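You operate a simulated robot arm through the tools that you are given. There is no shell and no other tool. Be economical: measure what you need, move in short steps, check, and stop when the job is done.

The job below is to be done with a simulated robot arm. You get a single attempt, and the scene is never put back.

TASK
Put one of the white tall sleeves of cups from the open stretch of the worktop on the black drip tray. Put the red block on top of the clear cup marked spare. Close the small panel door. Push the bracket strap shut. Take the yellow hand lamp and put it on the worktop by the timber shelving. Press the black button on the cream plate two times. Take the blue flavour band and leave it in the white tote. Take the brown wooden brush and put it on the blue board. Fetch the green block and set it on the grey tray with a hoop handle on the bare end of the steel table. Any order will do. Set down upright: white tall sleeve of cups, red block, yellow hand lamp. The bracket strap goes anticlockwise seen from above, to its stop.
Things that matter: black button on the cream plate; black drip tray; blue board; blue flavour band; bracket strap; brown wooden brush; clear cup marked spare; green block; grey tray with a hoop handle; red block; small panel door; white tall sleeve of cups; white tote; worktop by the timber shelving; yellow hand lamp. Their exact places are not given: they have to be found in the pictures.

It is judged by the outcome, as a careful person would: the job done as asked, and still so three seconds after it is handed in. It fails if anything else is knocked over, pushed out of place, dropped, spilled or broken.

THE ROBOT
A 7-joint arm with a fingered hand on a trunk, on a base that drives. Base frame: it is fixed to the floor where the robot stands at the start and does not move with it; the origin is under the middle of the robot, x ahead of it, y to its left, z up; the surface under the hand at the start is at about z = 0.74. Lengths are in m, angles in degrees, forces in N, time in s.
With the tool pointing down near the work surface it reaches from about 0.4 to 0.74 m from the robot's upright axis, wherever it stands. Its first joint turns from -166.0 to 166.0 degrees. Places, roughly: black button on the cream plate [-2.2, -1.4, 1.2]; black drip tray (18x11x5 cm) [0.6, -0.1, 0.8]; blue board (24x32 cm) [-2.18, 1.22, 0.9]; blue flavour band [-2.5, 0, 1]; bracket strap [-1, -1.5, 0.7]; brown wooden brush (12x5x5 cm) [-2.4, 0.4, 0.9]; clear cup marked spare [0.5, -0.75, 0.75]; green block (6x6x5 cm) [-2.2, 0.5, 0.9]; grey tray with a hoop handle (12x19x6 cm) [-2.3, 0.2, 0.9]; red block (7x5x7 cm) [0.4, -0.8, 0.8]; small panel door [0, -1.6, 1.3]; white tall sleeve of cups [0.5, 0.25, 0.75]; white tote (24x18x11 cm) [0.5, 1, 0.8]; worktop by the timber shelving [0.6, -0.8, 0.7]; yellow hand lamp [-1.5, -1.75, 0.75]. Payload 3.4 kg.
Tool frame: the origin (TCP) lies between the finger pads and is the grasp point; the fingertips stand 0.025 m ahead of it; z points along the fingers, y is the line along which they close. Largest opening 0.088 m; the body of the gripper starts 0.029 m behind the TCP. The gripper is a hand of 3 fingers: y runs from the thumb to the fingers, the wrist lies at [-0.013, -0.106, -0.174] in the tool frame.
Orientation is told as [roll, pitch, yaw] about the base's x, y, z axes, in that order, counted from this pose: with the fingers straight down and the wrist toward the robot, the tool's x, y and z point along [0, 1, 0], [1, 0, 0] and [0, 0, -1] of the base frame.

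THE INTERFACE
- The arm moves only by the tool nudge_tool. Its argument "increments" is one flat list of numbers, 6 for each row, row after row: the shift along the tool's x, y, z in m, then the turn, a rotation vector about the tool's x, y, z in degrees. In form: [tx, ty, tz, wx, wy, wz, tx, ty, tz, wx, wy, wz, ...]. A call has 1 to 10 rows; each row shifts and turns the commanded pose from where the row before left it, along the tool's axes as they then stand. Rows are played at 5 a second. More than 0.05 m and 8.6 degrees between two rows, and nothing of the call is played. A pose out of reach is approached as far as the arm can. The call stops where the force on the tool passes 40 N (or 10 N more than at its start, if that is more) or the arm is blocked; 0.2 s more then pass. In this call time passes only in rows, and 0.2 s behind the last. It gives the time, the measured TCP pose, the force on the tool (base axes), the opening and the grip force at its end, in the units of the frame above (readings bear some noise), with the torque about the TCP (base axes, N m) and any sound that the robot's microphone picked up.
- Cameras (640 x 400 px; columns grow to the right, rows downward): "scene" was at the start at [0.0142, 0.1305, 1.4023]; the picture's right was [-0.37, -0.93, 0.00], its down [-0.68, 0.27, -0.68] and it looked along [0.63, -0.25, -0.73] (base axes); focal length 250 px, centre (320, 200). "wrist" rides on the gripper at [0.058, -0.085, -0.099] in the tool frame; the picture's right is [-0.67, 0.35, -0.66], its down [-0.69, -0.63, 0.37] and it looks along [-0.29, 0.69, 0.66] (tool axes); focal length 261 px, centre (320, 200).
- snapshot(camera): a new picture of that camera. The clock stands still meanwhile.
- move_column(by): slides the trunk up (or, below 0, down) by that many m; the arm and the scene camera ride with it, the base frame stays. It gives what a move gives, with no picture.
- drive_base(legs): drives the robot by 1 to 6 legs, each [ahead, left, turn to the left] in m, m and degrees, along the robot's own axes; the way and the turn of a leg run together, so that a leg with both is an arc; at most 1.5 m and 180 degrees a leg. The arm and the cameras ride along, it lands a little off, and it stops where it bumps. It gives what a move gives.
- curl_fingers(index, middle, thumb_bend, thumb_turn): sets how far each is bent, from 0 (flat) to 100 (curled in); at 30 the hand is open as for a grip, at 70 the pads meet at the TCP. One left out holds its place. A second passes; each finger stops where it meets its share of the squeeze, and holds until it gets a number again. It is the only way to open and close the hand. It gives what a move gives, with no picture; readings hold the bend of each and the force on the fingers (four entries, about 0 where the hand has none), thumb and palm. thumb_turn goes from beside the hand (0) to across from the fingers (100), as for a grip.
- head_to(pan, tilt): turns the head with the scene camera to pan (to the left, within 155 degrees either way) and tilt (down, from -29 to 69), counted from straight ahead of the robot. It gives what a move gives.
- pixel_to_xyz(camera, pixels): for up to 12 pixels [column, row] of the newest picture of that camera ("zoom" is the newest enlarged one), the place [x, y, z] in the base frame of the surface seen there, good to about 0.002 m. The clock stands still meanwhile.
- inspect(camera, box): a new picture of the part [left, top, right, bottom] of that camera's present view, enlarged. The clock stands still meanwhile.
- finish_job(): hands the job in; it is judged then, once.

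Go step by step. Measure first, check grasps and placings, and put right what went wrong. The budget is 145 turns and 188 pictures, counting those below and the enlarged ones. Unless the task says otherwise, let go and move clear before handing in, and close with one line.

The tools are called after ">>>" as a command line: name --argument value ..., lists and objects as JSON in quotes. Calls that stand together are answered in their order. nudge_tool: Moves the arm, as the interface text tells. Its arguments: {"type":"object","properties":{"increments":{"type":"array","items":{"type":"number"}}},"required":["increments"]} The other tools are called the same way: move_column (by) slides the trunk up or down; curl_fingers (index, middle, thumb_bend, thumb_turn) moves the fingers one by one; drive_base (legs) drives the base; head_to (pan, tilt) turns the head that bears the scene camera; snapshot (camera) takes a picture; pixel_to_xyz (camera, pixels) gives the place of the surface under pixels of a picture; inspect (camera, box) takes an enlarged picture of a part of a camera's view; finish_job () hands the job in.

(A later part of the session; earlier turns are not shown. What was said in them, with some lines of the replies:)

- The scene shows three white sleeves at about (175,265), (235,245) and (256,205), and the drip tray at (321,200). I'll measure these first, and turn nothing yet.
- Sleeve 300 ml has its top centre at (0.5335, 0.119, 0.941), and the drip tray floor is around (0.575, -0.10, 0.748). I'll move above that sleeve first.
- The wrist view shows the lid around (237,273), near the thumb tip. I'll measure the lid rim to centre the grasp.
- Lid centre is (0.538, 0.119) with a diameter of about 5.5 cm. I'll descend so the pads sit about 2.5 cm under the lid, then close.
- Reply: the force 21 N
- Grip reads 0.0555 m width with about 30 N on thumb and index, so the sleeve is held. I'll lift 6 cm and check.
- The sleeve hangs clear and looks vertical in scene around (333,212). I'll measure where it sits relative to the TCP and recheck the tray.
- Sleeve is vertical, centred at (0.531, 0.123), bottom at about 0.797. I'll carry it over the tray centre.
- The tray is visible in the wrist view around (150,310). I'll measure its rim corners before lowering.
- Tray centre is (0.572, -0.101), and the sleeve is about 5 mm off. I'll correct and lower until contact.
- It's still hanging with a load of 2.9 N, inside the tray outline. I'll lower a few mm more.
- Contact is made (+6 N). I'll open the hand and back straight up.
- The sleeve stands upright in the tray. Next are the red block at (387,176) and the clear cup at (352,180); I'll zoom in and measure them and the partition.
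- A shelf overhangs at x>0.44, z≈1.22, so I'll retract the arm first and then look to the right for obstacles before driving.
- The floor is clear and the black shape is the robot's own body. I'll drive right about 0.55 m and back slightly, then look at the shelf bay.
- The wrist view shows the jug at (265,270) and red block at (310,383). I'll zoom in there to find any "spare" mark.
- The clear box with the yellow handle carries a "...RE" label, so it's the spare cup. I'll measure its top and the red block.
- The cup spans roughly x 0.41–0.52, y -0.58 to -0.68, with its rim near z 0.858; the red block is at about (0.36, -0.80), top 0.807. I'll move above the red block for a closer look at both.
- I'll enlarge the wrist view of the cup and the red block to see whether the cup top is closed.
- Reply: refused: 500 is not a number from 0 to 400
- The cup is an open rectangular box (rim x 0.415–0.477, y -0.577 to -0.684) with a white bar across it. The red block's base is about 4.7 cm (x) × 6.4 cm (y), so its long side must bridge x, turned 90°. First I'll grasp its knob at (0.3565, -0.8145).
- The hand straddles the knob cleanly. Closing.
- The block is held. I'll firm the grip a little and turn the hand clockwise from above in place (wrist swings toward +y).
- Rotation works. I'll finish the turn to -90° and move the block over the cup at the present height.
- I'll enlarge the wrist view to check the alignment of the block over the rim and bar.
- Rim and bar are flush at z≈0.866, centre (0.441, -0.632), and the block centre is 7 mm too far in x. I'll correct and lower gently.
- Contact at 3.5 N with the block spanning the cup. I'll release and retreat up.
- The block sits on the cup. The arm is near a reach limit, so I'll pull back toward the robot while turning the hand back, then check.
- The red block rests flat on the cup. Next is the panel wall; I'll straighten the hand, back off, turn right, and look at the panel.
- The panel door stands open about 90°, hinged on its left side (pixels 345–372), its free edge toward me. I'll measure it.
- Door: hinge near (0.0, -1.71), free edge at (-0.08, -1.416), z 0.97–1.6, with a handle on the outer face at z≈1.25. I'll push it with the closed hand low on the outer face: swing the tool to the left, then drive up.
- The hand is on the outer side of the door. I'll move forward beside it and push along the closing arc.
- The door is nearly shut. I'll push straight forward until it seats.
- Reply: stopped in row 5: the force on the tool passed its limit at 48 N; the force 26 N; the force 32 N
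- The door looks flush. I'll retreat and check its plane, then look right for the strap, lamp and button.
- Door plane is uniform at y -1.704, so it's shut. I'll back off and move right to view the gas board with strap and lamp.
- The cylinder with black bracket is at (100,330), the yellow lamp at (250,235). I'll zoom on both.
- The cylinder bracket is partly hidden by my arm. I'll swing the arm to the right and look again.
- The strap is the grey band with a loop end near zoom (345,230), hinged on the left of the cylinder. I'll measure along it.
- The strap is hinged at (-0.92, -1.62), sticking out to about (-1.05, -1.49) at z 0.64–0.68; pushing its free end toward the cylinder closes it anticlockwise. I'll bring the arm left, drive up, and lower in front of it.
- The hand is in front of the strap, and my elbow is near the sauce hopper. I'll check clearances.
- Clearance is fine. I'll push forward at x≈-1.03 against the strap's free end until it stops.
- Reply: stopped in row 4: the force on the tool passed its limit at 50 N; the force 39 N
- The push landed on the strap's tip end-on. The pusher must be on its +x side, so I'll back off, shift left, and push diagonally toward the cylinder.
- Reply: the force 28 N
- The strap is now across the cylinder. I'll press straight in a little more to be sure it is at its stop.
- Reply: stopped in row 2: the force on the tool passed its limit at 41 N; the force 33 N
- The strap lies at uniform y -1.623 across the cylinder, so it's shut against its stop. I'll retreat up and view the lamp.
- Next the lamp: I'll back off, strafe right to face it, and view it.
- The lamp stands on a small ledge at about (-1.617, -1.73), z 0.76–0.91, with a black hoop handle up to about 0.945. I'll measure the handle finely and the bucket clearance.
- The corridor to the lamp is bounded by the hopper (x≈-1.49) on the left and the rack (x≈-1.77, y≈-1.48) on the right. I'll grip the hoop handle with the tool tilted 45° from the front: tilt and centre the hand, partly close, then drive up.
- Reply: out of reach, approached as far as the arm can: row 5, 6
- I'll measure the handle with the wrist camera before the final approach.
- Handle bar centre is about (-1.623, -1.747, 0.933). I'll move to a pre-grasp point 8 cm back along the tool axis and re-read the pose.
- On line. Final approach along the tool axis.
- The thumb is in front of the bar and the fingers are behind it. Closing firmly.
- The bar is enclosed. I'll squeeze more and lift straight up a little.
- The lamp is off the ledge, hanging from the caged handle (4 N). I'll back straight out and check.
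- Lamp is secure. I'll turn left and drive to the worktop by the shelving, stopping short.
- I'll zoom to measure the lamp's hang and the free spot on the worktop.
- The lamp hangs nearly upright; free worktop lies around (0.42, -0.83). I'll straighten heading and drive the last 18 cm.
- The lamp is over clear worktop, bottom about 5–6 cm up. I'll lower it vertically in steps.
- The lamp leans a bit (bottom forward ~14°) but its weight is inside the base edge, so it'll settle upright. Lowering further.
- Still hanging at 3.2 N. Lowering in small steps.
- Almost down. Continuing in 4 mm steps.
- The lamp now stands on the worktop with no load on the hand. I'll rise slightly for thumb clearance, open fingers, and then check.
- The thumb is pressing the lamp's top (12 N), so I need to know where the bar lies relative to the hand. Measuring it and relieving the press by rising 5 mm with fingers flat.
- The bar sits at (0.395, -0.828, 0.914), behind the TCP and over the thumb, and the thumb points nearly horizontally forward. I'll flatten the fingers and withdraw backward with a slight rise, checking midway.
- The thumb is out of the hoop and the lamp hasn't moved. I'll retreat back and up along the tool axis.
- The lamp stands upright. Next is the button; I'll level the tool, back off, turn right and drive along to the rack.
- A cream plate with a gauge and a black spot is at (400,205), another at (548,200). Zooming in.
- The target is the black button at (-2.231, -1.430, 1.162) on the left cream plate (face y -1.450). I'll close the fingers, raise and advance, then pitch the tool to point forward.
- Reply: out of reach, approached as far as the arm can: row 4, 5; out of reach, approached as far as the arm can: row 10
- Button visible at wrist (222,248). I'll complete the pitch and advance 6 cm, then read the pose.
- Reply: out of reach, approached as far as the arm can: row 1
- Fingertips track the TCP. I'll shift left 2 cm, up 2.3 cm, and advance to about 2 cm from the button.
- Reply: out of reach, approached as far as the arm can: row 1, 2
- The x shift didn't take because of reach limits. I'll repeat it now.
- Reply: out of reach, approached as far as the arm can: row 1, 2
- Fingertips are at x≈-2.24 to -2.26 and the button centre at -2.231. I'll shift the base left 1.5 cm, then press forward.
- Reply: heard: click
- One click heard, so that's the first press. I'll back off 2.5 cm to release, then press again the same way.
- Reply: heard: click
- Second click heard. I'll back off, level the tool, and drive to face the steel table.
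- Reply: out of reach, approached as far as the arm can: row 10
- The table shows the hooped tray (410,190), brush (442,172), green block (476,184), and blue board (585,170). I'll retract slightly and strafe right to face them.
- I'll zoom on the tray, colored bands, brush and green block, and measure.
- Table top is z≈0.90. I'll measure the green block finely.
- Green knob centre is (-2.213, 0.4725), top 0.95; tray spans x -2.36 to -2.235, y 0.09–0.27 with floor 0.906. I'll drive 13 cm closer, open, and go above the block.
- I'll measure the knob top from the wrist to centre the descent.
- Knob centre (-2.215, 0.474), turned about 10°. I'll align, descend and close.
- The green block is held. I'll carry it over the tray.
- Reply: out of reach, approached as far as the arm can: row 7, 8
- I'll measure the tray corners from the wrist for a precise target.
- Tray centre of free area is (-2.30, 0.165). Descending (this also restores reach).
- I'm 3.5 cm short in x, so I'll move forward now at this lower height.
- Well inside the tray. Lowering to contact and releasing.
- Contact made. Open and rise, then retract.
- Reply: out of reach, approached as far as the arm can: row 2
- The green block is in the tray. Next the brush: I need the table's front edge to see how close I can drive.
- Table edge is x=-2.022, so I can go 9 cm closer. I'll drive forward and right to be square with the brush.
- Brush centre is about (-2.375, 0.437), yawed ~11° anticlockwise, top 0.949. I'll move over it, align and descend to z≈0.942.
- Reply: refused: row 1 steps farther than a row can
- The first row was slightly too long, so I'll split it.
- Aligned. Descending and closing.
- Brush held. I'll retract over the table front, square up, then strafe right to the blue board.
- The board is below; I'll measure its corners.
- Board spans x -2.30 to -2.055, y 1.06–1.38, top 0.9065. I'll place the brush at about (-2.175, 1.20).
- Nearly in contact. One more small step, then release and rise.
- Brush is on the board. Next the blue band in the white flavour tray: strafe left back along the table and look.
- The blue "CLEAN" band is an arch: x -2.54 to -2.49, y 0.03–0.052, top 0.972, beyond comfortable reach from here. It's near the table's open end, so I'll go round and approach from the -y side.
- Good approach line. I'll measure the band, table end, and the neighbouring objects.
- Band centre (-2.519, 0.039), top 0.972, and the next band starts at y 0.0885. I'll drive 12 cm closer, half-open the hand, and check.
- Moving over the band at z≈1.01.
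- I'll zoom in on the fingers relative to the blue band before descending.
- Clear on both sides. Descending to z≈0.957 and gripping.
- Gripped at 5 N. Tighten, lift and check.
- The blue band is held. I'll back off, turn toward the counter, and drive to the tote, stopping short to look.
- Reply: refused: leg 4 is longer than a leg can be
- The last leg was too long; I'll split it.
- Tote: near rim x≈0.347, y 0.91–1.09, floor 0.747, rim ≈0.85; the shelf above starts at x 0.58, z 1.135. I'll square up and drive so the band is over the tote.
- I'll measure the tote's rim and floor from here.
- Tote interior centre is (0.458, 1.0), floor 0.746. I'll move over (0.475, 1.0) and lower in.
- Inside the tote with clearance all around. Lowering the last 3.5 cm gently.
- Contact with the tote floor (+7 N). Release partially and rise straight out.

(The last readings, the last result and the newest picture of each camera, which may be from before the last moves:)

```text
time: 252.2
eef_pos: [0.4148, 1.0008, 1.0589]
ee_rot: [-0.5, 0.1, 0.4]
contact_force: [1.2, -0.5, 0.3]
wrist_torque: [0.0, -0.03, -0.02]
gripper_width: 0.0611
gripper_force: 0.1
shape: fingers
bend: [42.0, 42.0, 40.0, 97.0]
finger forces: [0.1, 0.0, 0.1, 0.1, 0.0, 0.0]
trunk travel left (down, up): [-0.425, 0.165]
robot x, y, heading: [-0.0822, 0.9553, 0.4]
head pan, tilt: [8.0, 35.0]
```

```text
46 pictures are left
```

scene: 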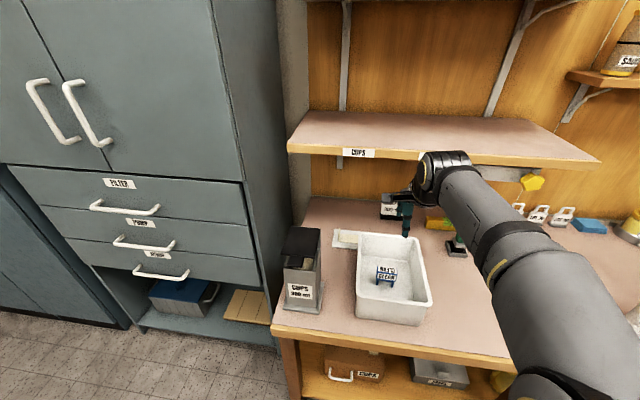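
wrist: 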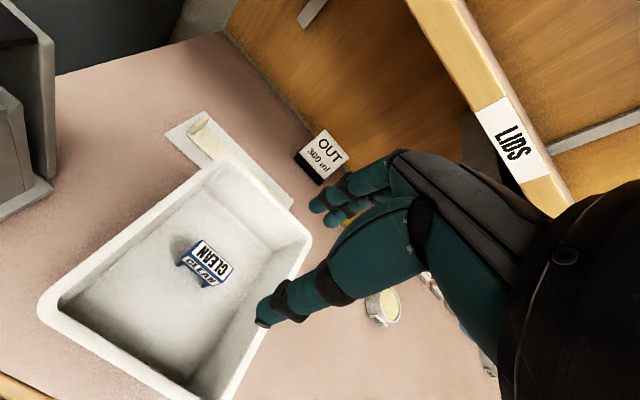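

The blue band stands in the tote. I'll back off clear and take a final look along the counter and at the panel wall.

>>> drive_base --legs '[[-0.5, 0, 0]]'

>>> head_to --pan -50 --tilt 20

>>> inspect --camera "scene" --box '[100, 50, 420, 250]'

>>> head_to --pan -100 --tilt 15

>>> inspect --camera "scene" --box '[160, 100, 480, 300]'

```text
time: 255.1
eef_pos: [-0.082, 0.9981, 1.0585]
ee_rot: [-0.5, 0.0, 0.4]
contact_force: [0.5, 0.2, 0.4]
wrist_torque: [-0.02, 0.03, 0.02]
gripper_width: 0.061
gripper_force: 0.0
shape: fingers
bend: [42.0, 42.0, 40.0, 97.0]
finger forces: [0.1, 0.1, 0.0, 0.0, 0.0, 0.0]
trunk travel left (down, up): [-0.425, 0.165]
robot x, y, heading: [-0.581, 0.9556, -0.0]
head pan, tilt: [8.0, 35.0]
```

```text
time: 256.4
eef_pos: [-0.0818, 1.0003, 1.0593]
ee_rot: [-0.5, 0.1, 0.3]
contact_force: [0.4, -0.6, 0.3]
wrist_torque: [-0.02, 0.0, 0.02]
gripper_width: 0.0612
gripper_force: 0.0
shape: fingers
bend: [42.0, 42.0, 40.0, 97.0]
finger forces: [0.0, 0.0, 0.0, 0.0, 0.0, 0.0]
trunk travel left (down, up): [-0.425, 0.165]
robot x, y, heading: [-0.5797, 0.9564, 0.1]
head pan, tilt: [-50.0, 20.0]
```

```text
2.00 times, centred on (260, 150) of scene
```

zoom: 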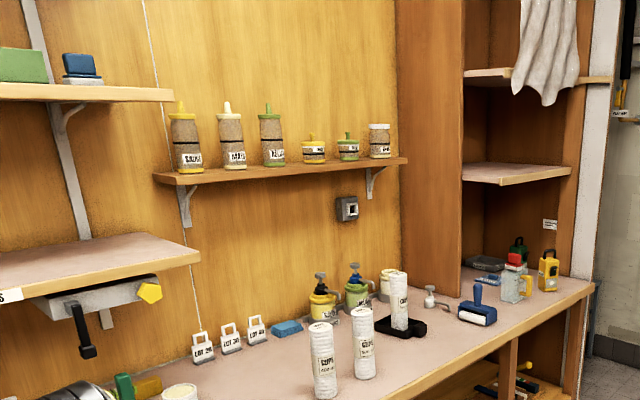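

```text
time: 257.6
eef_pos: [-0.0815, 0.9994, 1.0582]
ee_rot: [-0.5, 0.1, 0.2]
contact_force: [0.1, 1.1, 0.1]
wrist_torque: [-0.01, -0.01, 0.0]
gripper_width: 0.061
gripper_force: 0.0
shape: fingers
bend: [42.0, 42.0, 40.0, 97.0]
finger forces: [0.0, 0.0, 0.1, 0.0, 0.1, 0.0]
trunk travel left (down, up): [-0.425, 0.165]
robot x, y, heading: [-0.5777, 0.9544, -0.2]
head pan, tilt: [-100.0, 15.0]
```

```text
2.00 times, centred on (320, 200) of scene
```

zoom: 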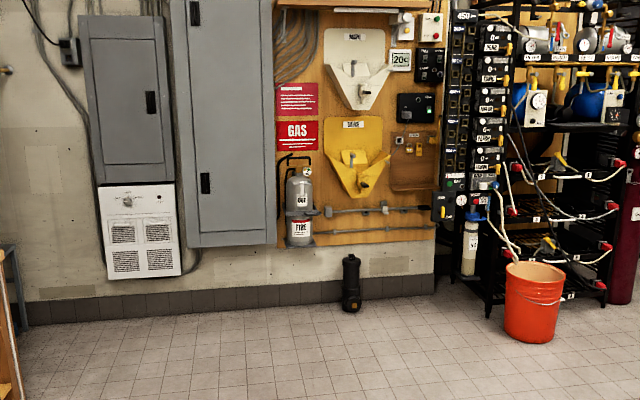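

The last views show the sleeve, red block and lamp upright in place, with the door and strap shut. The band, brush and green block were seen in place when I released them, and both button presses clicked. The hand is empty and clear, so I'm handing in.

>>> finish_job

```text
The job is handed in.
```

All nine tasks are done and the job is handed in; nothing else was seen knocked over or moved.
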